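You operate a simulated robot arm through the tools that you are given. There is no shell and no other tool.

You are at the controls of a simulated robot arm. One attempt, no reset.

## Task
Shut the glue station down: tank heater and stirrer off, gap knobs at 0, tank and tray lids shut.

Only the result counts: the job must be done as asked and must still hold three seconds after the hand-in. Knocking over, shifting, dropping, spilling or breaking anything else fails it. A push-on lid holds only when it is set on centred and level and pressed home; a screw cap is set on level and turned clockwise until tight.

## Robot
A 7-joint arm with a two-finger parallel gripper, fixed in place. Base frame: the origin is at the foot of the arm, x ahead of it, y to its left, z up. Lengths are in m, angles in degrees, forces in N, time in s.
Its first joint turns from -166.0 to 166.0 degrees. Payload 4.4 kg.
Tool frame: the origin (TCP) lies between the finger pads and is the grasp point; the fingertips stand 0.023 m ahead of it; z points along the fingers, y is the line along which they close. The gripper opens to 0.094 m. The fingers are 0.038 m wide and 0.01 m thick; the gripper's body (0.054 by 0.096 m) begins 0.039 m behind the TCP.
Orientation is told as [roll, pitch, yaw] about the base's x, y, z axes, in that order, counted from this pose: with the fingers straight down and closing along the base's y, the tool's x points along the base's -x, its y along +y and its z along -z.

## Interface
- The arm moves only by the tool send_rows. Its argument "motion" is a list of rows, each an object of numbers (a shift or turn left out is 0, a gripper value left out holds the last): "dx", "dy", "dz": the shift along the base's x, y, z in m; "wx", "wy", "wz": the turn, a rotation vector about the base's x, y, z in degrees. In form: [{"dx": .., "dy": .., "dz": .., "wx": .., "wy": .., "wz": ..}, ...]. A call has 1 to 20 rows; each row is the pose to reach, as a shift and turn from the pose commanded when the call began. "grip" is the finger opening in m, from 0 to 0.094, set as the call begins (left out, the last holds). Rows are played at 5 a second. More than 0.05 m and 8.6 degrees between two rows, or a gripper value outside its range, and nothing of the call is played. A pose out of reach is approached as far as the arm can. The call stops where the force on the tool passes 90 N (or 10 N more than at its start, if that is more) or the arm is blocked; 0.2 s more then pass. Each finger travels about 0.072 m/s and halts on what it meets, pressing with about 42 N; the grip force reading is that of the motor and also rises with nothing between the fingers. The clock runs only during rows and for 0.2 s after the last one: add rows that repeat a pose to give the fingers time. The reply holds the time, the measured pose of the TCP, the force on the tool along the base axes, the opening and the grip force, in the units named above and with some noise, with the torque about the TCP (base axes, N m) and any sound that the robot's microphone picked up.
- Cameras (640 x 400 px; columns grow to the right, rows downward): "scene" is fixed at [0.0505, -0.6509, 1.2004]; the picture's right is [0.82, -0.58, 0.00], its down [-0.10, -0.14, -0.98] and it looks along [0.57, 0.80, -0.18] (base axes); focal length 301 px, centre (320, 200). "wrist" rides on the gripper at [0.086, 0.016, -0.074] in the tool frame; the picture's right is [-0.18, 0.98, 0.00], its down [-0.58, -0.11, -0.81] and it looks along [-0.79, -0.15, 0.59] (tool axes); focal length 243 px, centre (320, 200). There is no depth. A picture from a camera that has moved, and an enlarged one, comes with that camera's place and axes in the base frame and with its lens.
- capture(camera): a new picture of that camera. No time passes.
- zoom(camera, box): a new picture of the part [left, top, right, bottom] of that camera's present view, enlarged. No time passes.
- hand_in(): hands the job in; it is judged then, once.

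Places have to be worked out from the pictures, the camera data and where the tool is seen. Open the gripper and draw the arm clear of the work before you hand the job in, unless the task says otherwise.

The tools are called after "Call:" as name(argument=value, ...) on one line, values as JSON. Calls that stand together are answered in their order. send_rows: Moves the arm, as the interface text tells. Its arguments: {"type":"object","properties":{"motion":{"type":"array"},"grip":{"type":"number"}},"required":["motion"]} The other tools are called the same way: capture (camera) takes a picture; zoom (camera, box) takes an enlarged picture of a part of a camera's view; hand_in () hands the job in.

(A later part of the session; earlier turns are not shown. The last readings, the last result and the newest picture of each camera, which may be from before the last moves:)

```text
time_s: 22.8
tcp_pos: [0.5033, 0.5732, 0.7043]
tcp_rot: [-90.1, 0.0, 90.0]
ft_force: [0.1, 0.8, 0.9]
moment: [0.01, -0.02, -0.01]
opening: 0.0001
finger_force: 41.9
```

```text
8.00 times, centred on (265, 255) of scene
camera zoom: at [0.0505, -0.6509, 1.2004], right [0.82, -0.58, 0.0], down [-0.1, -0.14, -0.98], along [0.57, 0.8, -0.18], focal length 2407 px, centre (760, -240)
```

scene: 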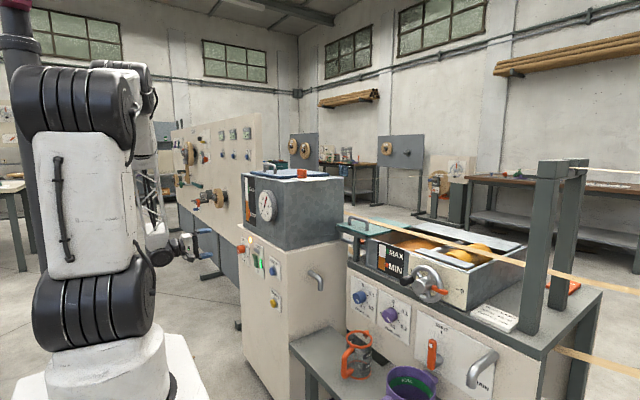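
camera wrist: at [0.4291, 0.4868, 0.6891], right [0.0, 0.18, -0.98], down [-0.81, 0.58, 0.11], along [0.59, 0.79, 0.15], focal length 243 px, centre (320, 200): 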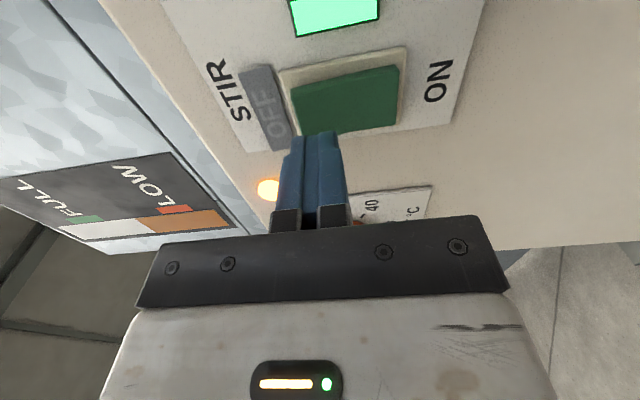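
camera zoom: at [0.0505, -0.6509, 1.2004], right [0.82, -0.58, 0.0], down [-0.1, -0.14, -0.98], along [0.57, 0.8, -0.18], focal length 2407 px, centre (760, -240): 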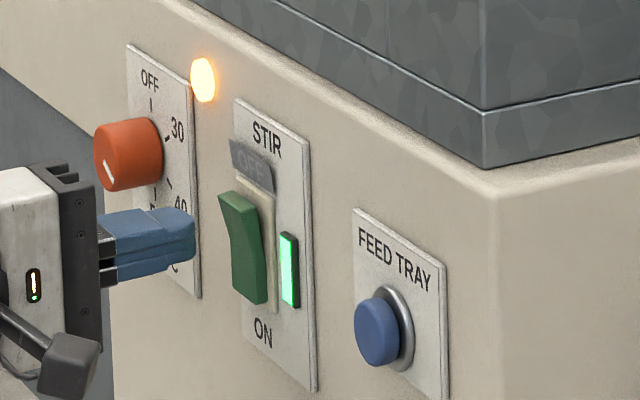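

The fingertip lines up with the rocker's upper part. I'll push forward slowly, raising about 4 mm as I go.

Call:
send_rows(motion=[{"dx": 0.01, "dz": 0.004}, {"dx": 0.02, "dz": 0.004}, {"dx": 0.025, "dz": 0.004}, {"dx": 0.03, "dz": 0.004}, {"dx": 0.035, "dz": 0.004}, {"dx": 0.038, "dz": 0.004}])

Call:
zoom(camera="scene", box=[225, 230, 305, 280])

Call:
capture(camera="wrist")

```text
time_s: 23.9
tcp_pos: [0.5292, 0.5738, 0.711]
tcp_rot: [-90.1, 0.1, 90.4]
ft_force: [-39.9, -8.1, 21.1]
moment: [-0.18, -0.1, -0.5]
opening: 0.0
finger_force: 41.9
heard: click
stopped in row 5: the force on the tool passed its limit at 112 N (the readings are from after the stop); the commanded pose is now the measured one
```

```text
8.00 times, centred on (265, 255) of scene
camera zoom: at [0.0505, -0.6509, 1.2004], right [0.82, -0.58, 0.0], down [-0.1, -0.14, -0.98], along [0.57, 0.8, -0.18], focal length 2407 px, centre (760, -240)
```

zoom: 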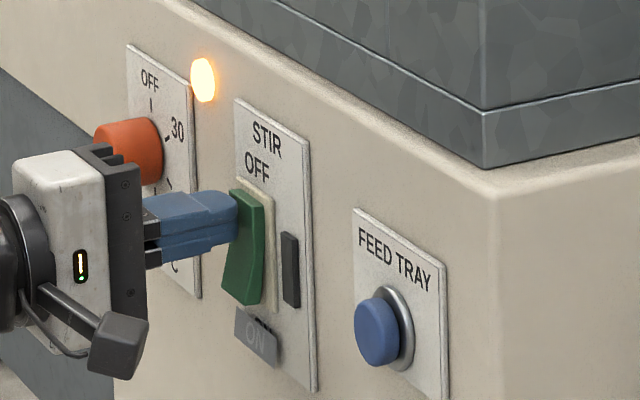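

```text
taken
camera wrist: at [0.455, 0.4872, 0.6938], right [0.0, 0.18, -0.98], down [-0.81, 0.58, 0.11], along [0.59, 0.8, 0.15], focal length 243 px, centre (320, 200)
```

wrist: 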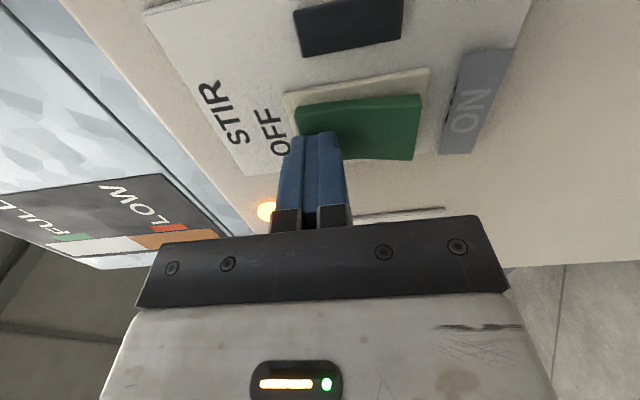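

The stirrer clicked off and its lamp went out. Now I'll back off, open the gripper and line up in front of the heater knob at about y 0.723, z 0.699.

Call:
send_rows(grip=0.094, motion=[{"dx": -0.03}, {"dx": -0.075}, {"dx": -0.095, "dy": 0.04, "dz": -0.006}, {"dx": -0.095, "dy": 0.08, "dz": -0.01}, {"dx": -0.095, "dy": 0.12, "dz": -0.012}, {"dx": -0.095, "dy": 0.15, "dz": -0.012}, {"dx": -0.095, "dy": 0.15, "dz": -0.012}])

Call:
capture(camera="wrist")

Call:
zoom(camera="wrist", box=[270, 30, 430, 130])

Call:
zoom(camera="scene", box=[225, 230, 305, 280])

```text
time_s: 25.5
tcp_pos: [0.435, 0.7244, 0.6994]
tcp_rot: [-90.0, 0.2, 90.2]
ft_force: [0.1, -0.3, 0.0]
moment: [0.0, 0.03, -0.01]
opening: 0.0939
finger_force: 0.1
```

```text
taken
camera wrist: at [0.3598, 0.638, 0.6837], right [0.0, 0.18, -0.98], down [-0.81, 0.58, 0.11], along [0.59, 0.8, 0.15], focal length 243 px, centre (320, 200)
```

wrist: 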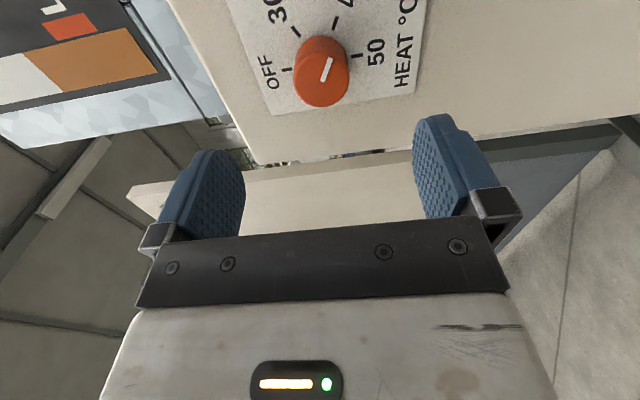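

```text
4.00 times, centred on (350, 80) of wrist
camera zoom: at [0.3598, 0.638, 0.6837], right [0.0, 0.18, -0.98], down [-0.81, 0.58, 0.11], along [0.59, 0.8, 0.15], focal length 970 px, centre (200, 680)
```

zoom: 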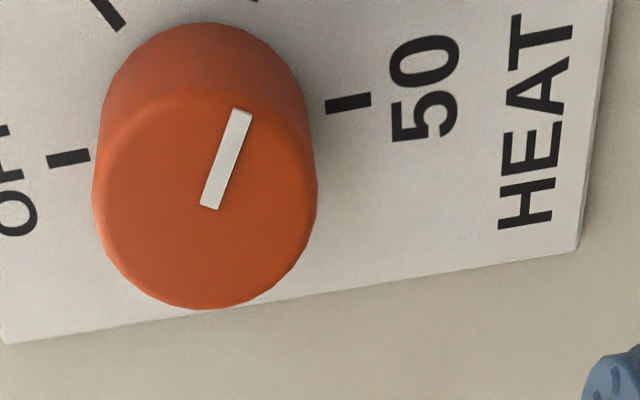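

```text
8.00 times, centred on (265, 255) of scene
camera zoom: at [0.0505, -0.6509, 1.2004], right [0.82, -0.58, 0.0], down [-0.1, -0.14, -0.98], along [0.57, 0.8, -0.18], focal length 2407 px, centre (760, -240)
```

zoom: 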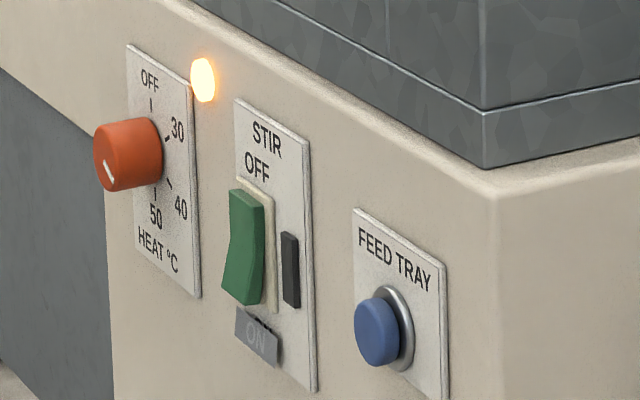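

The heater pointer reads 120°, which is 40. OFF is straight up and the knob centre is about (y 0.729, z 0.699). I'll turn the gripper +60° first, so a 120° counter-clockwise turn fits in one grip.

Call:
send_rows(motion=[{"wx": 8, "dy": 0.005}, {"wx": 16, "dy": 0.005}, {"wx": 24, "dy": 0.005}, {"wx": 32, "dy": 0.005}, {"wx": 40, "dy": 0.005}, {"wx": 48, "dy": 0.005}, {"wx": 56, "dy": 0.005}, {"wx": 60, "dy": 0.005}, {"wx": 60, "dy": 0.005}])

Call:
capture(camera="wrist")

Call:
capture(camera="scene")

```text
time_s: 27.5
tcp_pos: [0.4366, 0.7296, 0.6975]
tcp_rot: [-90.4, -59.8, 90.4]
ft_force: [0.6, 0.4, -0.2]
moment: [-0.01, 0.01, 0.03]
opening: 0.094
finger_force: 0.0
```

```text
taken
camera wrist: at [0.3617, 0.6997, 0.6139], right [0.0, 0.94, -0.33], down [-0.81, 0.2, 0.56], along [0.59, 0.27, 0.76], focal length 243 px, centre (320, 200)
```

wrist: 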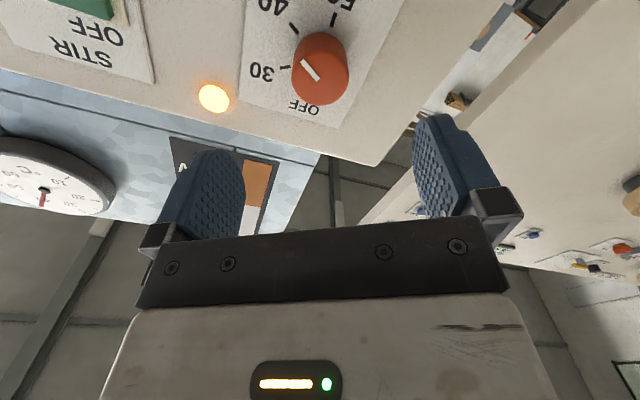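

```text
taken
```

scene: 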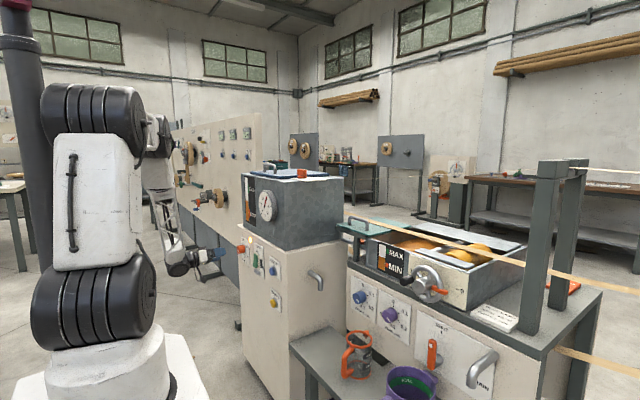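

The knob centre reads (y 0.729, z 0.696), so the tool is aligned. I'll move forward over the knob and close on it.

Call:
send_rows(motion=[{"dx": 0.03}, {"dx": 0.06}, {"dx": 0.08}, {"dx": 0.09}, {"dx": 0.09}])

Call:
send_rows(grip=0.02, motion=[{"dx": 0}, {"dx": 0}, {"dx": 0}, {"dx": 0}])

Call:
capture(camera="wrist")

```text
time_s: 28.7
tcp_pos: [0.5255, 0.7291, 0.6984]
tcp_rot: [-90.4, -59.8, 90.5]
ft_force: [0.6, 0.4, 0.1]
moment: [-0.01, 0.0, -0.01]
opening: 0.094
finger_force: 0.0
```

```text
time_s: 29.7
tcp_pos: [0.5255, 0.7286, 0.6989]
tcp_rot: [-90.4, -59.8, 90.4]
ft_force: [-3.0, -9.9, 6.5]
moment: [0.07, 0.0, 0.17]
opening: 0.0419
finger_force: 45.2
```

```text
taken
camera wrist: at [0.4508, 0.6994, 0.6143], right [0.0, 0.94, -0.33], down [-0.81, 0.2, 0.55], along [0.59, 0.27, 0.76], focal length 243 px, centre (320, 200)
```

wrist: 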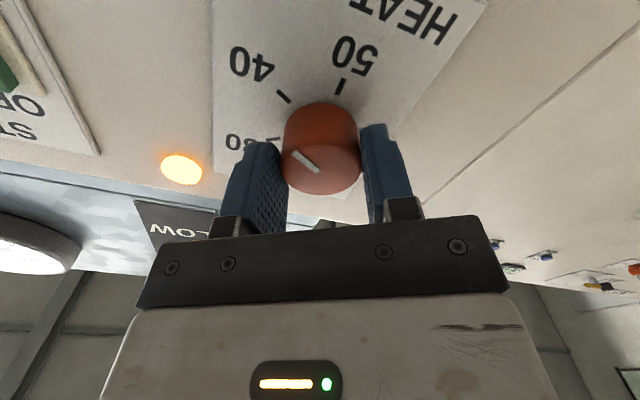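

The knob is gripped at 42 mm. Now I'll turn it 120° counter-clockwise in 8° steps.

Call:
send_rows(motion=[{"wx": -8}, {"wx": -16}, {"wx": -24}, {"wx": -32}, {"wx": -40}, {"wx": -48}, {"wx": -56}, {"wx": -64}, {"wx": -72}, {"wx": -80}, {"wx": -88}, {"wx": -96}, {"wx": -104}, {"wx": -112}, {"wx": -118}, {"wx": -120}, {"wx": -120}])

Call:
capture(camera="wrist")

Call:
zoom(camera="scene", box=[225, 230, 305, 280])

```text
time_s: 33.3
tcp_pos: [0.5255, 0.7287, 0.6987]
tcp_rot: [-89.7, 60.1, 90.3]
ft_force: [17.1, 36.7, 46.6]
moment: [0.44, -0.91, 0.51]
opening: 0.045
finger_force: 27.5
```

```text
taken
camera wrist: at [0.4517, 0.6721, 0.7653], right [0.0, -0.76, -0.65], down [-0.81, 0.38, -0.45], along [0.59, 0.52, -0.61], focal length 243 px, centre (320, 200)
```

wrist: 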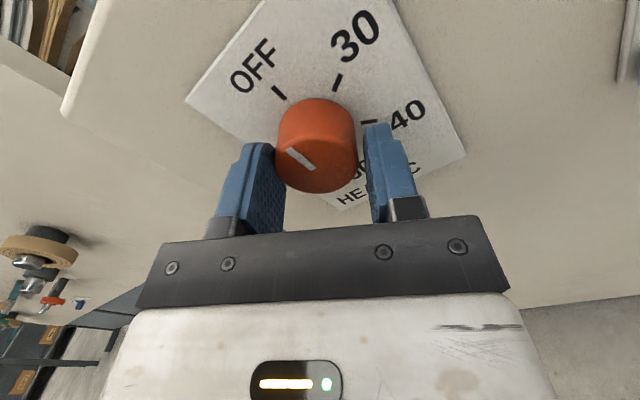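

```text
8.00 times, centred on (265, 255) of scene
camera zoom: at [0.0505, -0.6509, 1.2004], right [0.82, -0.58, 0.0], down [-0.1, -0.14, -0.98], along [0.57, 0.8, -0.18], focal length 2407 px, centre (760, -240)
```

zoom: 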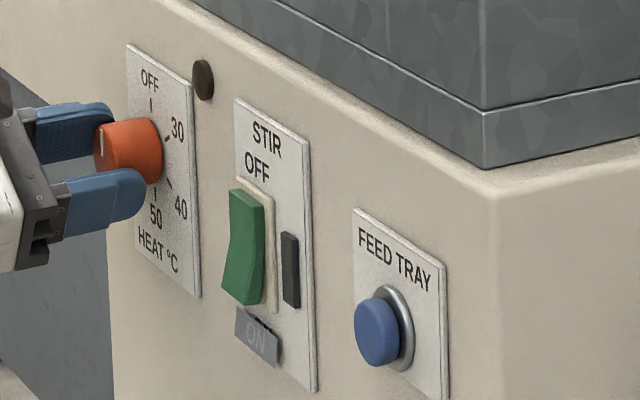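

The heater lamp is out and the pointer is up at OFF. I'll open, back off and check the knob.

Call:
send_rows(grip=0.094, motion=[{"dx": 0}, {"dx": 0}, {"dx": 0}, {"dx": 0}, {"dx": -0.03}, {"dx": -0.07}, {"dx": -0.1}, {"dx": -0.1}])

Call:
capture(camera="wrist")

Call:
zoom(camera="wrist", box=[240, 20, 400, 120])

Call:
zoom(camera="scene", box=[225, 230, 305, 280])

```text
time_s: 35.1
tcp_pos: [0.4257, 0.7287, 0.6932]
tcp_rot: [-89.7, 60.2, 90.5]
ft_force: [0.9, 0.5, -0.3]
moment: [0.0, 0.0, 0.02]
opening: 0.094
finger_force: 0.1
```

```text
taken
camera wrist: at [0.351, 0.6722, 0.7617], right [0.0, -0.76, -0.65], down [-0.81, 0.38, -0.45], along [0.59, 0.52, -0.62], focal length 243 px, centre (320, 200)
```

wrist: 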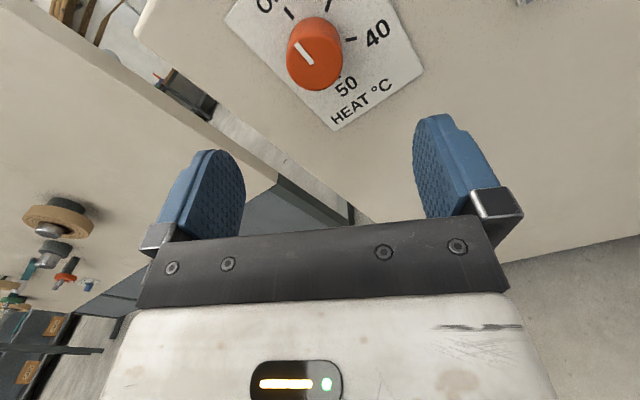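

```text
4.00 times, centred on (320, 70) of wrist
camera zoom: at [0.351, 0.6722, 0.7617], right [0.0, -0.76, -0.65], down [-0.81, 0.38, -0.45], along [0.59, 0.52, -0.62], focal length 970 px, centre (320, 720)
```

zoom: 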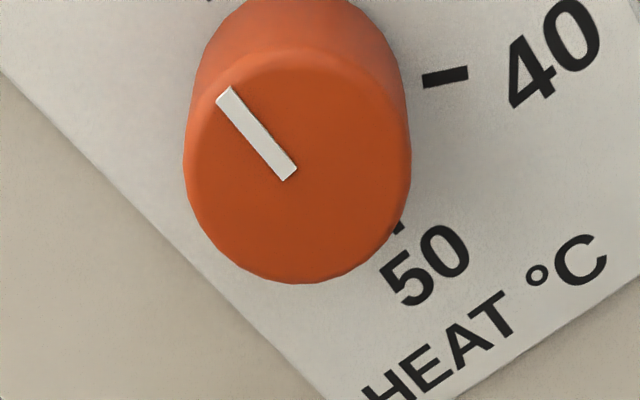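

```text
8.00 times, centred on (265, 255) of scene
camera zoom: at [0.0505, -0.6509, 1.2004], right [0.82, -0.58, 0.0], down [-0.1, -0.14, -0.98], along [0.57, 0.8, -0.18], focal length 2407 px, centre (760, -240)
```

zoom: 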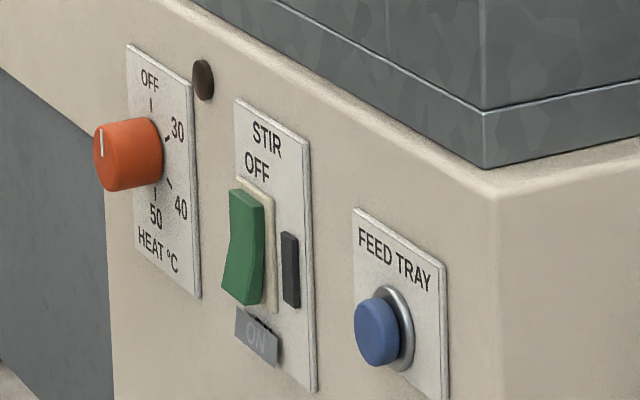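

The heater is off and the knob points at OFF. Now I'll carry the arm round in front of the tank stand to the gap knobs, keeping well clear of the jug and bucket.

Call:
send_rows(motion=[{"dy": -0.04, "dz": 0.01}, {"dy": -0.085, "dz": 0.03}, {"dy": -0.13, "dz": 0.05}, {"dy": -0.175, "dz": 0.06}, {"dy": -0.22, "dz": 0.06}, {"dy": -0.265, "dz": 0.06, "dx": 0.01}, {"dy": -0.31, "dz": 0.06, "dx": 0.02}, {"dy": -0.355, "dz": 0.06, "dx": 0.03}, {"dy": -0.4, "dz": 0.06, "dx": 0.05}, {"dy": -0.44, "dz": 0.06, "dx": 0.07}, {"dy": -0.48, "dz": 0.06, "dx": 0.09}, {"dy": -0.52, "dz": 0.06, "dx": 0.11}, {"dy": -0.56, "dz": 0.06, "dx": 0.13}, {"dy": -0.6, "dz": 0.06, "dx": 0.145}, {"dy": -0.63, "dz": 0.05, "dx": 0.155}, {"dy": -0.634, "dz": 0.03, "dx": 0.16}])

Call:
capture(camera="wrist")

Call:
capture(camera="scene")

```text
time_s: 38.7
tcp_pos: [0.5349, 0.0903, 0.6233]
tcp_rot: [-67.8, 61.2, 109.3]
ft_force: [0.5, -0.2, 0.4]
moment: [0.0, 0.04, -0.01]
opening: 0.094
finger_force: 0.1
out of reach, approached as far as the arm can: row 15, 16
stopped in row 16: the arm was blocked; the commanded pose is now the measured one
```

```text
taken
camera wrist: at [0.4722, 0.0383, 0.7037], right [-0.12, -0.79, -0.6], down [-0.88, 0.37, -0.31], along [0.47, 0.49, -0.74], focal length 243 px, centre (320, 200)
```

wrist: 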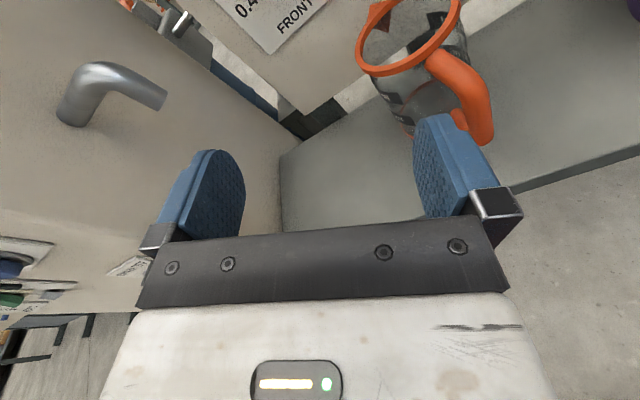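

```text
taken
```

scene: 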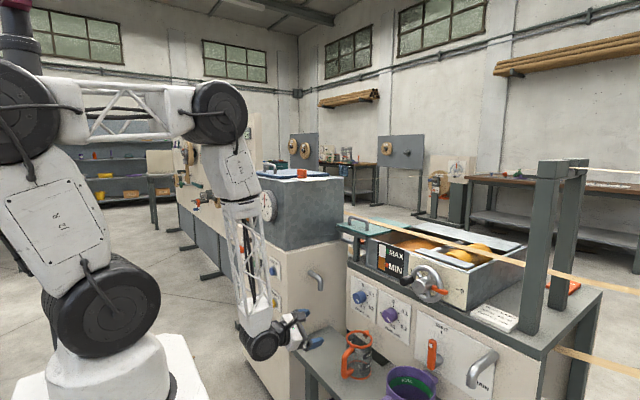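

That pose is too close in for a horizontal tool, and the arm stopped without touching anything. I'll go straight up, then correct the orientation.

Call:
send_rows(motion=[{"dz": 0.03}, {"dz": 0.07}, {"dz": 0.11}, {"dz": 0.15}, {"dz": 0.19}, {"dz": 0.23}, {"dz": 0.25}])

Call:
capture(camera="wrist")

```text
time_s: 40.3
tcp_pos: [0.536, 0.0906, 0.8722]
tcp_rot: [-67.8, 61.2, 109.3]
ft_force: [-0.4, 0.4, -1.0]
moment: [-0.05, 0.02, -0.02]
opening: 0.0939
finger_force: 0.1
```

```text
taken
camera wrist: at [0.4735, 0.0382, 0.9544], right [-0.12, -0.79, -0.6], down [-0.88, 0.37, -0.31], along [0.47, 0.49, -0.74], focal length 243 px, centre (320, 200)
```

wrist: 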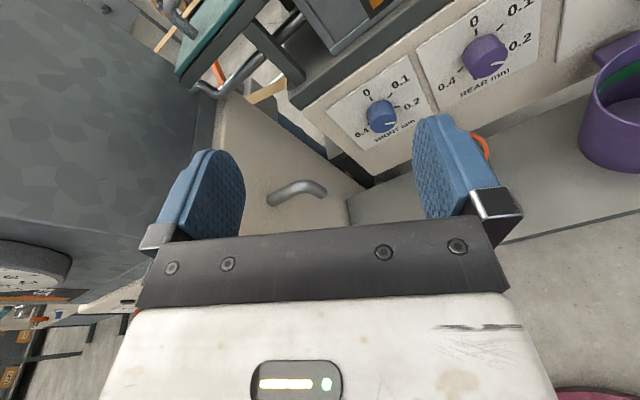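

From here both dials are visible. I'll zoom in to read the pointer angles.

Call:
zoom(camera="wrist", box=[320, 60, 440, 135])

Call:
zoom(camera="wrist", box=[420, 0, 540, 75])

Call:
zoom(camera="wrist", box=[160, 0, 320, 100])

```text
5.33 times, centred on (380, 98) of wrist
camera zoom: at [0.4735, 0.0382, 0.9544], right [-0.12, -0.79, -0.6], down [-0.88, 0.37, -0.31], along [0.47, 0.49, -0.74], focal length 1294 px, centre (0, 747)
```

zoom: 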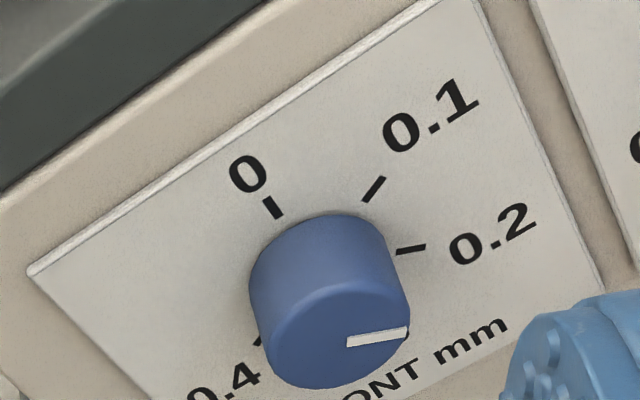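

```text
5.33 times, centred on (480, 38) of wrist
camera zoom: at [0.4735, 0.0382, 0.9544], right [-0.12, -0.79, -0.6], down [-0.88, 0.37, -0.31], along [0.47, 0.49, -0.74], focal length 1294 px, centre (-533, 1067)
```

zoom: 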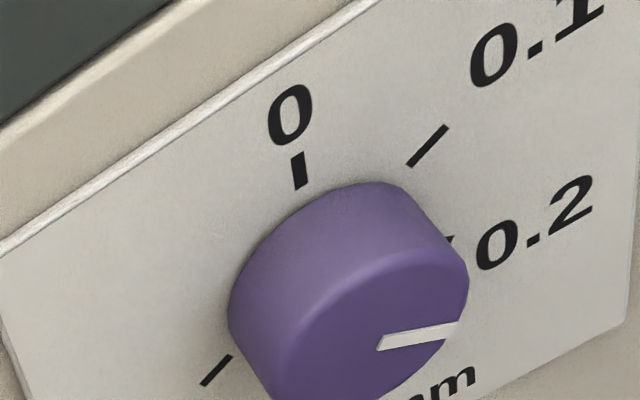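

```text
4.00 times, centred on (240, 50) of wrist
camera zoom: at [0.4735, 0.0382, 0.9544], right [-0.12, -0.79, -0.6], down [-0.88, 0.37, -0.31], along [0.47, 0.49, -0.74], focal length 970 px, centre (640, 800)
```

zoom: 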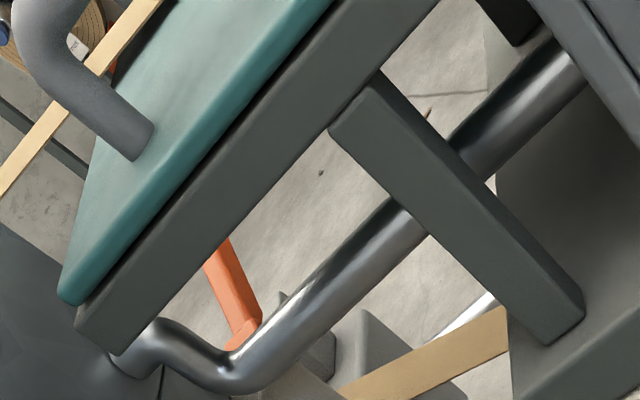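

Both gap knobs point at 0.2, which is 120° clockwise from 0. I'll level the tool while moving out to x≈0.66, then come down to knob height.

Call:
send_rows(motion=[{"dx": 0.03, "dz": -0.01, "wx": 0.6, "wy": -2.5, "wz": 0.1}, {"dx": 0.06, "dz": -0.02, "wx": 1.2, "wy": -5, "wz": 0.2}, {"dx": 0.09, "dz": -0.03, "wx": 1.8, "wy": -7.5, "wz": 0.3}, {"dx": 0.12, "dy": 0.005, "dz": -0.04, "wx": 2.6, "wy": -10.5, "wz": 0.4}, {"dx": 0.124, "dy": 0.0094, "dz": -0.072, "wx": 2.6, "wy": -10.5, "wz": 0.4}, {"dx": 0.124, "dy": 0.0094, "dz": -0.072, "wx": 2.6, "wy": -10.5, "wz": 0.4}])

Call:
capture(camera="wrist")

Call:
capture(camera="scene")

```text
time_s: 41.7
tcp_pos: [0.6592, 0.1125, 0.8044]
tcp_rot: [-89.9, 60.4, 89.7]
ft_force: [0.2, -0.7, 0.5]
moment: [0.03, -0.03, -0.03]
opening: 0.0942
finger_force: 0.1
out of reach, approached as far as the arm can: row 4, 5, 6
```

```text
taken
camera wrist: at [0.5834, 0.0558, 0.8713], right [-0.01, -0.76, -0.65], down [-0.8, 0.39, -0.45], along [0.59, 0.52, -0.62], focal length 243 px, centre (320, 200)
```

wrist: 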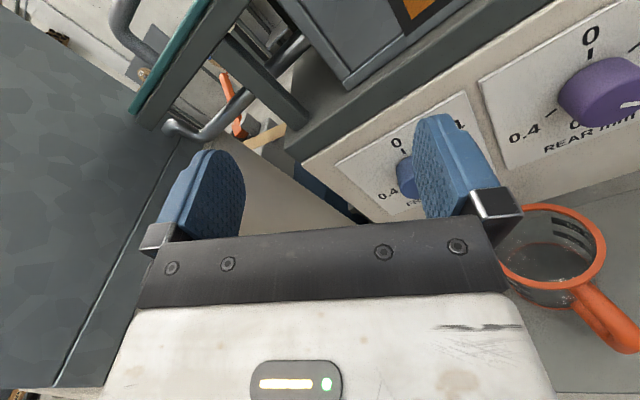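

```text
taken
```

scene: 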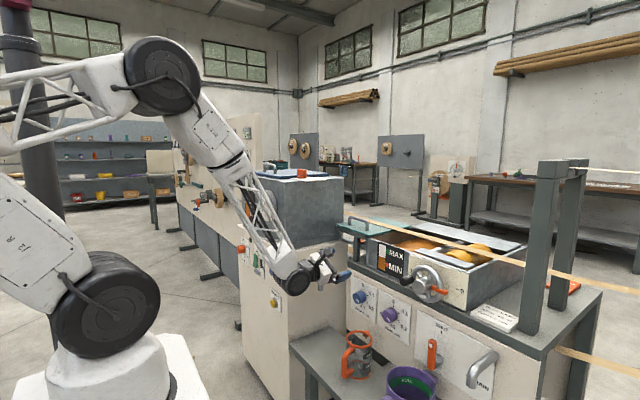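

The tool is level, but the wrist is near its roll limit. I'll roll it back +80° to a comfortable angle, with the camera to the -y side and clear of the jug, and turn each knob in two 60° bites.

Call:
send_rows(motion=[{"wx": 8}, {"wx": 16}, {"wx": 24}, {"wx": 32}, {"wx": 40}, {"wx": 48}, {"wx": 56}, {"wx": 64}, {"wx": 72}, {"wx": 80}, {"wx": 80}])

Call:
capture(camera="wrist")

Call:
zoom(camera="scene", box=[280, 230, 480, 355])

```text
time_s: 44.1
tcp_pos: [0.6569, 0.1115, 0.8021]
tcp_rot: [-90.1, -19.7, 89.6]
ft_force: [-0.3, 0.4, -1.1]
moment: [-0.02, -0.02, 0.01]
opening: 0.0942
finger_force: 0.1
```

```text
taken
camera wrist: at [0.581, 0.0363, 0.7578], right [0.01, 0.5, -0.86], down [-0.8, 0.52, 0.3], along [0.6, 0.69, 0.41], focal length 243 px, centre (320, 200)
```

wrist: 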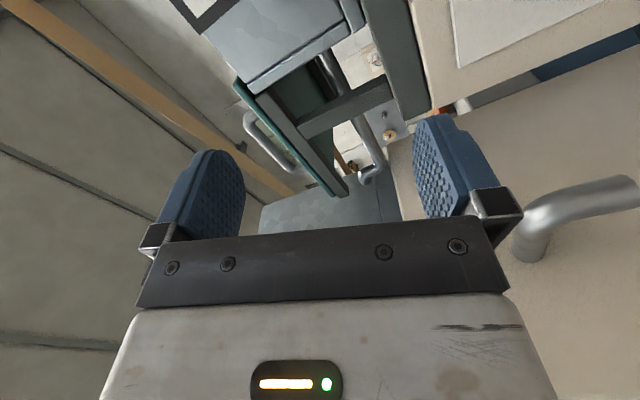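

```text
3.20 times, centred on (380, 292) of scene
camera zoom: at [0.0505, -0.6509, 1.2004], right [0.82, -0.58, 0.0], down [-0.1, -0.14, -0.98], along [0.57, 0.8, -0.18], focal length 963 px, centre (128, -96)
```

zoom: 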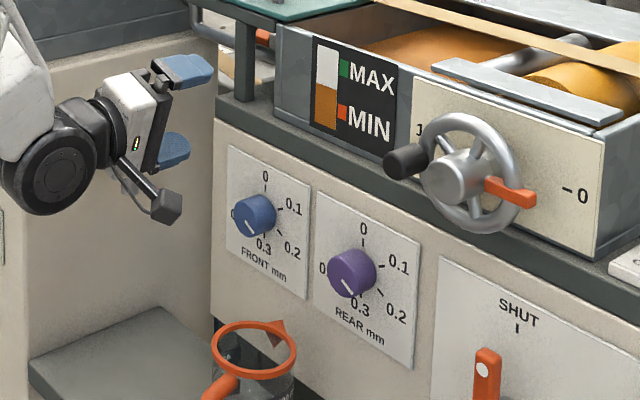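

The roll is comfortable now. I'll come down to knob height in front of the FRONT knob.

Call:
send_rows(motion=[{"dz": -0.04}, {"dz": -0.08}, {"dz": -0.12}, {"dz": -0.15}, {"dz": -0.15}])

Call:
capture(camera="wrist")

Call:
zoom(camera="scene", box=[280, 230, 480, 355])

```text
time_s: 45.3
tcp_pos: [0.6532, 0.1195, 0.6529]
tcp_rot: [-90.3, -19.6, 89.3]
ft_force: [0.1, 0.0, -0.4]
moment: [0.01, -0.01, 0.01]
opening: 0.0938
finger_force: 0.1
out of reach, approached as far as the arm can: row 1, 2, 3, 4, 5
```

```text
taken
camera wrist: at [0.5775, 0.0448, 0.6086], right [0.01, 0.5, -0.86], down [-0.8, 0.52, 0.3], along [0.6, 0.69, 0.41], focal length 243 px, centre (320, 200)
```

wrist: 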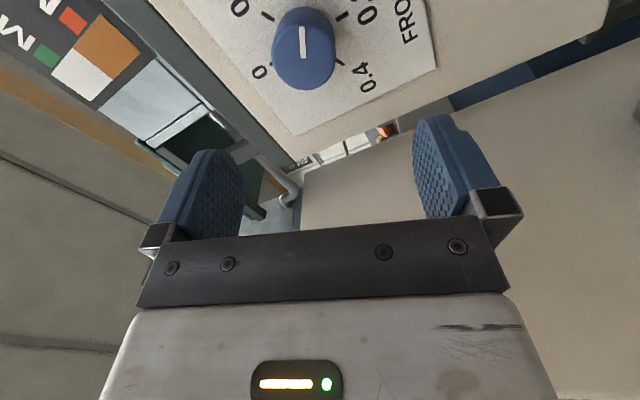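

```text
3.20 times, centred on (380, 292) of scene
camera zoom: at [0.0505, -0.6509, 1.2004], right [0.82, -0.58, 0.0], down [-0.1, -0.14, -0.98], along [0.57, 0.8, -0.18], focal length 963 px, centre (128, -96)
```

zoom: 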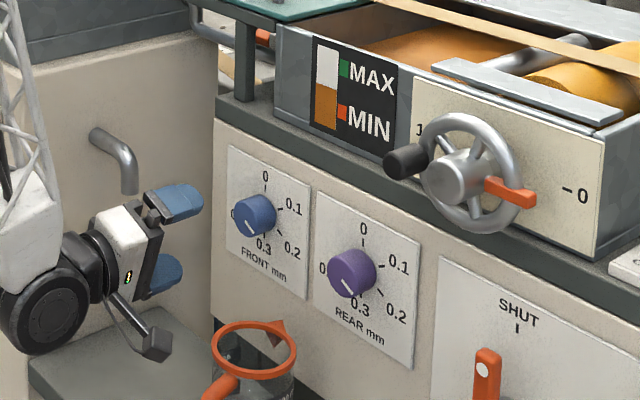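

The knob centre now reads (y 0.098, z 0.654), but the arm is held off in y at this short reach. I'll go forward a little and see whether it can settle on y≈0.098.

Call:
send_rows(motion=[{"dx": 0.015}, {"dx": 0.03}, {"dx": 0.04}, {"dx": 0.04}])

Call:
capture(camera="scene")

```text
time_s: 46.3
tcp_pos: [0.6823, 0.128, 0.6525]
tcp_rot: [-90.1, -19.5, 89.5]
ft_force: [-0.5, -0.8, 0.2]
moment: [0.02, -0.03, 0.01]
opening: 0.0937
finger_force: 0.0
out of reach, approached as far as the arm can: row 1, 2, 3, 4
```

```text
taken
```

scene: 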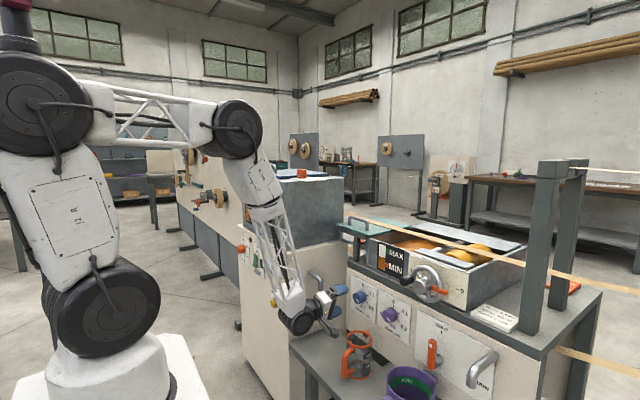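

Going forward makes the offset worse, so the arm is stuck at a joint limit in this posture. I'll go back up and re-approach from a fresh tool-down posture straight ahead.

Call:
send_rows(motion=[{"dx": -0.03}, {"dx": -0.05, "dz": 0.03}, {"dx": -0.06, "dz": 0.07}, {"dx": -0.07, "dz": 0.11}, {"dx": -0.08, "dz": 0.15}, {"dx": -0.09, "dz": 0.19}, {"dx": -0.1, "dz": 0.23}, {"dx": -0.1, "dz": 0.27}, {"dx": -0.1, "dz": 0.31}, {"dx": -0.1, "dz": 0.35}, {"dx": -0.1, "dz": 0.39}])

Call:
capture(camera="scene")

```text
time_s: 48.7
tcp_pos: [0.5828, 0.1288, 1.0447]
tcp_rot: [-90.2, -19.6, 90.1]
ft_force: [-1.2, 1.1, -0.7]
moment: [-0.02, 0.0, -0.02]
opening: 0.0941
finger_force: 0.1
```

```text
taken
```

scene: 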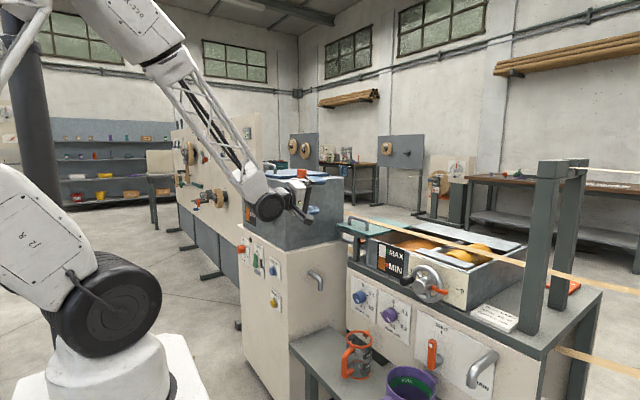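

I'll check whether sideways moves are free at this height with the same orientation.

Call:
send_rows(motion=[{"dy": -0.04}, {"dy": -0.08}, {"dy": -0.12}, {"dy": -0.16}, {"dy": -0.16}])

Call:
capture(camera="scene")

```text
time_s: 50.1
tcp_pos: [0.5876, 0.039, 0.9376]
tcp_rot: [-77.5, -17.6, 84.8]
ft_force: [0.7, 0.6, 1.8]
moment: [-0.01, -0.01, 0.0]
opening: 0.0941
finger_force: 0.1
out of reach, approached as far as the arm can: row 3, 4, 5
stopped in row 5: the arm was blocked; the commanded pose is now the measured one
```

```text
taken
```

scene: 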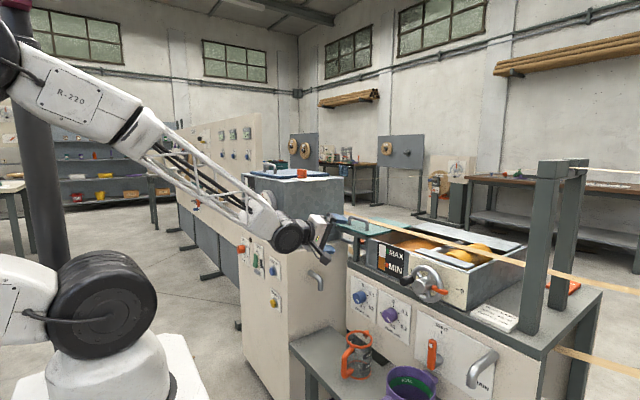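

The wrist can't hold the tool fully level straight ahead in this posture. The natural one should be tool tilted downward with the fingers closing along y, whose pads stay parallel to the knob axis. I'll go back up to tool-down and unwind the yaw.

Call:
send_rows(motion=[{"wx": -6, "dz": 0.03}, {"wx": -12, "dz": 0.06}, {"wx": -17.6, "dz": 0.1}, {"wx": -17.6, "dz": 0.13}])

Call:
send_rows(motion=[{"wy": 8, "dz": 0.03}, {"wy": 16, "dz": 0.06}, {"wy": 24, "dz": 0.08}, {"wy": 32, "dz": 0.1}, {"wy": 40, "dz": 0.1}, {"wy": 48, "dz": 0.1, "dx": -0.02}, {"wy": 56, "dz": 0.1, "dx": -0.04}, {"wy": 64, "dz": 0.1, "dx": -0.06}, {"wy": 72, "dz": 0.1, "dx": -0.08}, {"wy": 77.5, "dz": 0.1, "dx": -0.08}, {"wy": 77.5, "dz": 0.1, "dx": -0.08}])

Call:
capture(camera="scene")

```text
time_s: 51.1
tcp_pos: [0.5889, 0.0373, 1.0697]
tcp_rot: [-79.2, -0.2, 85.0]
ft_force: [-0.2, -0.2, 0.1]
moment: [0.02, 0.03, 0.02]
opening: 0.0941
finger_force: 0.0
```

```text
time_s: 53.5
tcp_pos: [0.5095, 0.0389, 1.1695]
tcp_rot: [-1.6, 4.9, 88.8]
ft_force: [0.0, 0.5, 0.0]
moment: [0.02, 0.04, 0.0]
opening: 0.0941
finger_force: 0.0
out of reach, approached as far as the arm can: row 4
```

```text
taken
```

scene: 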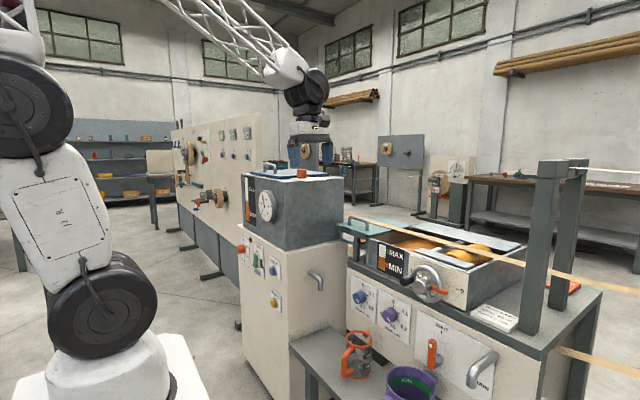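

I'm back at tool-down. Next I'll unwind the yaw so the fingers close along y again.

Call:
send_rows(motion=[{"wz": -8.4}, {"wz": -16.8}, {"wz": -25.2}, {"wz": -33.6}, {"wz": -42}, {"wz": -50.4}, {"wz": -58.8}, {"wz": -67.2}, {"wz": -75.6}, {"wz": -84}, {"wz": -88.8}, {"wz": -88.8}])

Call:
send_rows(motion=[{"wx": 1.6, "wy": -8}, {"wx": 1.6, "wy": -16, "dx": 0.02}, {"wx": 1.6, "wy": -24, "dx": 0.04}, {"wx": 1.6, "wy": -32, "dx": 0.06}, {"wx": 1.6, "wy": -40, "dx": 0.08}, {"wx": 1.6, "wy": -48, "dx": 0.1}, {"wx": 1.6, "wy": -55, "dx": 0.1}, {"wx": 1.6, "wy": -60, "dx": 0.1}, {"wx": 1.6, "wy": -65, "dx": 0.1}, {"wx": 1.6, "wy": -65, "dx": 0.1}])

Call:
capture(camera="scene")

Call:
capture(camera="wrist")

```text
time_s: 56.1
tcp_pos: [0.5077, 0.0386, 1.1695]
tcp_rot: [-1.8, 4.9, -0.2]
ft_force: [0.3, 0.1, -0.9]
moment: [-0.04, -0.02, -0.01]
opening: 0.0938
finger_force: 0.1
```

```text
time_s: 58.3
tcp_pos: [0.6071, 0.0384, 1.1693]
tcp_rot: [0.9, -60.2, -1.5]
ft_force: [0.4, -0.7, 0.5]
moment: [-0.03, 0.02, -0.02]
opening: 0.094
finger_force: 0.0
```

```text
taken
```

scene: 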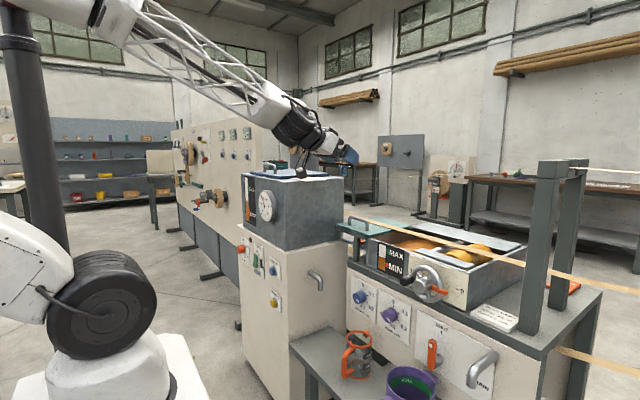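

```text
taken
camera wrist: at [0.4992, 0.0559, 1.1317], right [0.1, 0.98, 0.17], down [-0.41, -0.11, 0.9], along [0.91, -0.16, 0.39], focal length 243 px, centre (320, 200)
```

wrist: 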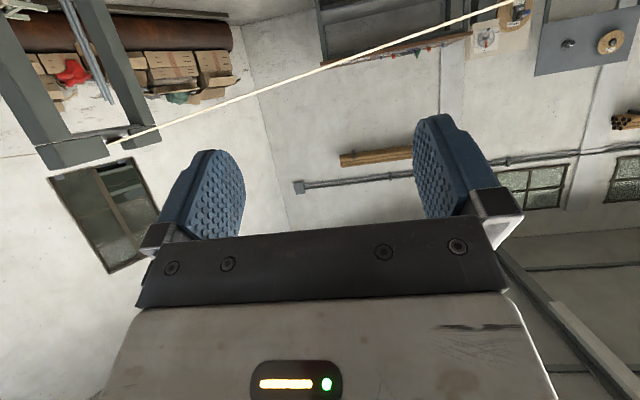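

A 30° downward pitch works well straight ahead. I'll go down in front of the FRONT knob at y≈0.098 with that pitch.

Call:
send_rows(motion=[{"dz": -0.04, "dy": 0.01}, {"dz": -0.08, "dy": 0.02}, {"dz": -0.12, "dy": 0.03}, {"dz": -0.16, "dy": 0.04}, {"dz": -0.2, "dy": 0.05}, {"dz": -0.24, "dy": 0.06}, {"dz": -0.28, "dy": 0.06}, {"dz": -0.32, "dy": 0.06}, {"dz": -0.36, "dy": 0.06}, {"dz": -0.4, "dy": 0.06, "dx": 0.01}, {"dz": -0.44, "dy": 0.06, "dx": 0.03}, {"dz": -0.46, "dy": 0.06, "dx": 0.04}, {"dz": -0.46, "dy": 0.06, "dx": 0.04}])

Call:
capture(camera="scene")

Call:
capture(camera="wrist")

```text
time_s: 61.1
tcp_pos: [0.6482, 0.0985, 0.7106]
tcp_rot: [0.9, -60.1, -1.4]
ft_force: [-0.1, 0.3, -0.3]
moment: [-0.01, 0.03, 0.0]
opening: 0.094
finger_force: 0.0
```

```text
taken
```

scene: 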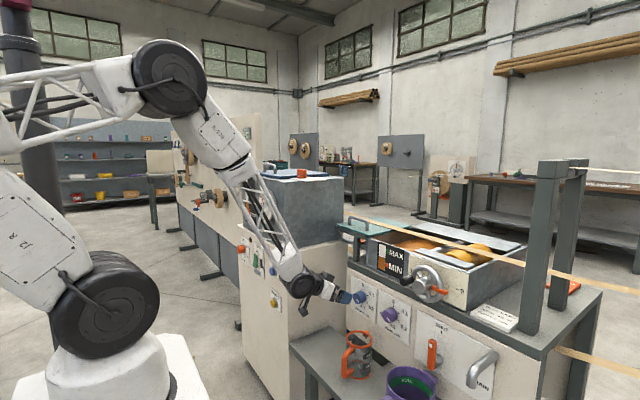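

```text
taken
camera wrist: at [0.5395, 0.1169, 0.6727], right [0.1, 0.98, 0.17], down [-0.41, -0.11, 0.9], along [0.91, -0.16, 0.39], focal length 243 px, centre (320, 200)
```

wrist: 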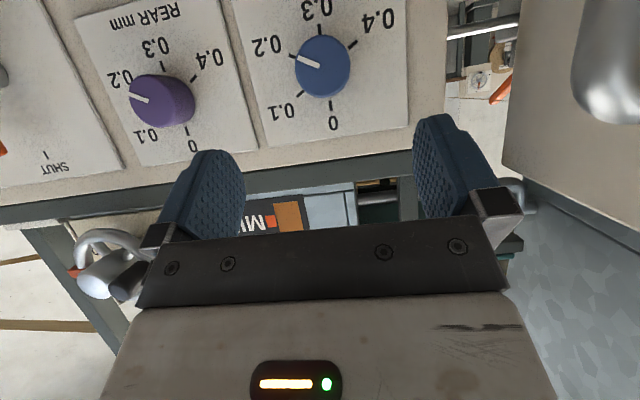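

The view is clear now: both pointers are at 0.2 and the FRONT knob centre reads (y 0.0985, z 0.652). I'll line up on the knob axis and roll +30° ready for the first bite.

Call:
send_rows(motion=[{"dz": -0.02, "wx": 6}, {"dz": -0.04, "wx": 12}, {"dz": -0.0586, "dx": 0.01, "wx": 18}, {"dz": -0.0586, "dx": 0.025, "wx": 24}, {"dz": -0.0586, "dx": 0.04, "wx": 30}, {"dz": -0.0586, "dx": 0.045, "wx": 30}, {"dz": -0.0586, "dx": 0.045, "wx": 30}])

Call:
capture(camera="wrist")

Call:
zoom(camera="scene", box=[280, 230, 480, 355])

```text
time_s: 62.7
tcp_pos: [0.6482, 0.1059, 0.7046]
tcp_rot: [5.3, -59.8, -5.7]
ft_force: [-0.1, 0.2, 0.6]
moment: [0.01, 0.01, 0.01]
opening: 0.094
finger_force: 0.1
out of reach, approached as far as the arm can: row 1, 2, 3, 4, 5, 6, 7
```

```text
taken
camera wrist: at [0.5398, 0.1255, 0.6679], right [0.11, 0.97, 0.2], down [-0.41, -0.14, 0.9], along [0.91, -0.18, 0.38], focal length 243 px, centre (320, 200)
```

wrist: 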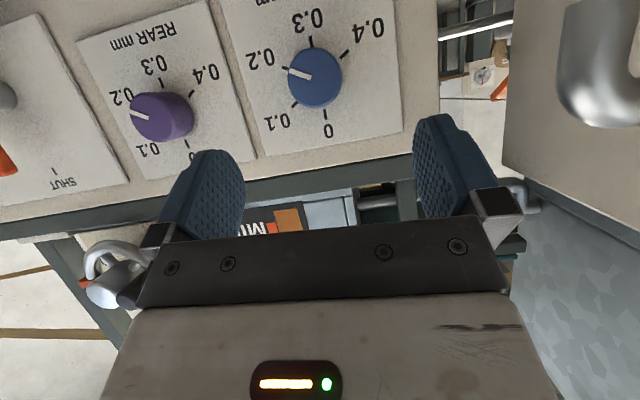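

```text
3.20 times, centred on (380, 292) of scene
camera zoom: at [0.0505, -0.6509, 1.2004], right [0.82, -0.58, 0.0], down [-0.1, -0.14, -0.98], along [0.57, 0.8, -0.18], focal length 963 px, centre (128, -96)
```

zoom: 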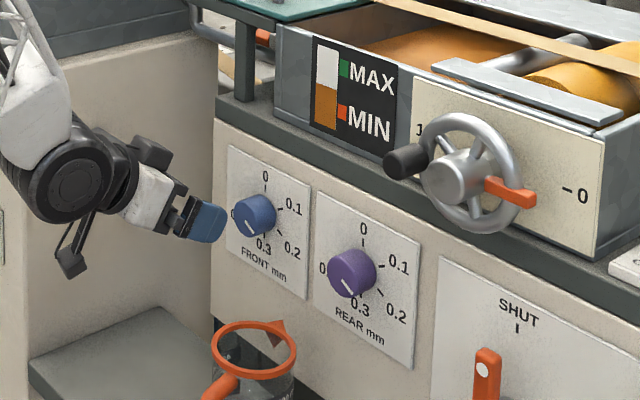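

The wrist pitch limit shows up here too, so I'll use a steeper 45° tilt and smaller ±20° bites. First I'll re-tilt and line up on the FRONT knob's axis.

Call:
send_rows(motion=[{"wx": -1, "wy": 5, "wz": 0.4}, {"wx": -2, "wy": 10, "wz": 0.8, "dy": -0.004}, {"wx": -2.7, "wy": 14.8, "wz": 1.1, "dy": -0.0074}, {"wx": -2.7, "wy": 14.8, "wz": 1.1, "dy": -0.0074, "dx": 0.02, "dz": -0.02}, {"wx": -2.7, "wy": 14.8, "wz": 1.1, "dy": -0.0074, "dx": 0.04, "dz": -0.0526}, {"wx": -2.7, "wy": 14.8, "wz": 1.1, "dy": -0.0074, "dx": 0.04, "dz": -0.0526}])

Call:
send_rows(motion=[{"wx": 5}, {"wx": 10}, {"wx": 15}, {"wx": 20}, {"wx": 20}])

Call:
capture(camera="wrist")

Call:
zoom(camera="scene", box=[280, 230, 480, 355])

```text
time_s: 64.1
tcp_pos: [0.6909, 0.0956, 0.6512]
tcp_rot: [-0.4, -45.2, -0.1]
ft_force: [-0.2, 0.0, -0.1]
moment: [0.02, 0.02, -0.02]
opening: 0.0941
finger_force: 0.2
```

```text
time_s: 65.3
tcp_pos: [0.6923, 0.0944, 0.6521]
tcp_rot: [3.2, -45.1, -2.6]
ft_force: [-0.2, 0.2, 0.6]
moment: [0.01, -0.01, 0.03]
opening: 0.094
finger_force: 0.0
out of reach, approached as far as the arm can: row 2, 3, 4, 5
```

```text
taken
camera wrist: at [0.5777, 0.1117, 0.6429], right [0.14, 0.98, 0.17], down [-0.16, -0.15, 0.98], along [0.98, -0.16, 0.14], focal length 243 px, centre (320, 200)
```

wrist: 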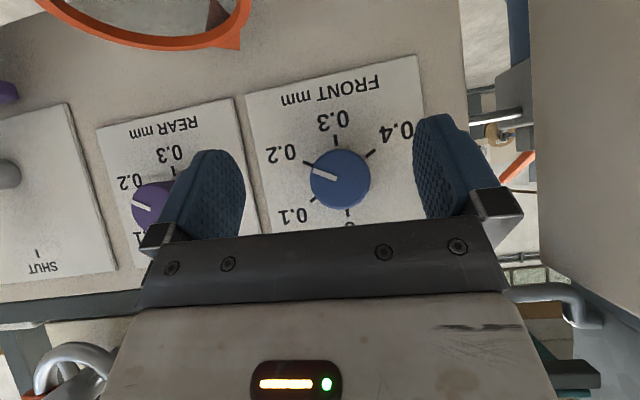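

```text
3.20 times, centred on (380, 292) of scene
camera zoom: at [0.0505, -0.6509, 1.2004], right [0.82, -0.58, 0.0], down [-0.1, -0.14, -0.98], along [0.57, 0.8, -0.18], focal length 963 px, centre (128, -96)
```

zoom: 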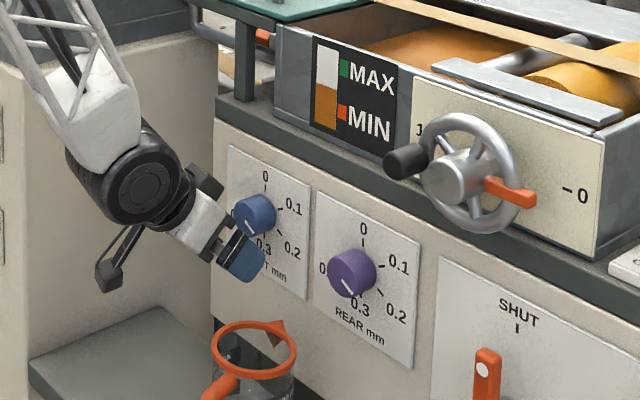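

The wrist bends enough to each side but not straight ahead. The posture I used for the heater works if the tool points partly toward -y, about 30° of yaw, with fingers closing vertically. I'll go up and back to set that posture up again.

Call:
send_rows(motion=[{"dx": -0.03, "dz": 0.03}, {"dx": -0.06, "dz": 0.06}, {"dx": -0.09, "dz": 0.09}, {"dx": -0.11, "dz": 0.13, "wy": 6}, {"dx": -0.13, "dz": 0.17, "wy": 12}, {"dx": -0.15, "dz": 0.21, "wy": 18}, {"dx": -0.17, "dz": 0.25, "wy": 24}, {"dx": -0.18, "dz": 0.285, "wy": 30, "dy": 0.025}, {"dx": -0.19, "dz": 0.32, "wy": 36, "dy": 0.05}, {"dx": -0.2, "dz": 0.355, "wy": 42, "dy": 0.08}, {"dx": -0.21, "dz": 0.39, "wy": 45, "dy": 0.11}, {"dx": -0.22, "dz": 0.42, "wy": 45, "dy": 0.14}, {"dx": -0.22, "dz": 0.45, "wy": 45, "dy": 0.17}, {"dx": -0.22, "dz": 0.48, "wy": 45, "dy": 0.2}, {"dx": -0.22, "dz": 0.5, "wy": 45, "dy": 0.22}])

Call:
send_rows(motion=[{"wz": 8.5}, {"wz": 17}, {"wz": 25.5}, {"wz": 34}, {"wz": 42.5}, {"wz": 51}, {"wz": 59.5}, {"wz": 68}, {"wz": 76.5}, {"wz": 85}, {"wz": 90}, {"wz": 90}])

Call:
capture(camera="scene")

```text
time_s: 68.5
tcp_pos: [0.4717, 0.3164, 1.1544]
tcp_rot: [1.3, -0.2, -1.8]
ft_force: [-0.1, 0.5, -0.2]
moment: [-0.01, 0.0, 0.02]
opening: 0.094
finger_force: 0.1
out of reach, approached as far as the arm can: row 7
```

```text
time_s: 71.1
tcp_pos: [0.4691, 0.3155, 1.1516]
tcp_rot: [1.5, -0.2, 88.1]
ft_force: [0.2, 0.4, -0.2]
moment: [-0.04, -0.01, -0.02]
opening: 0.0939
finger_force: 0.1
```

```text
taken
```

scene: 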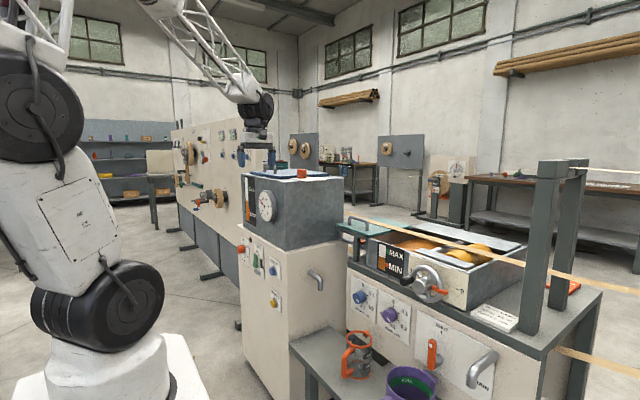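

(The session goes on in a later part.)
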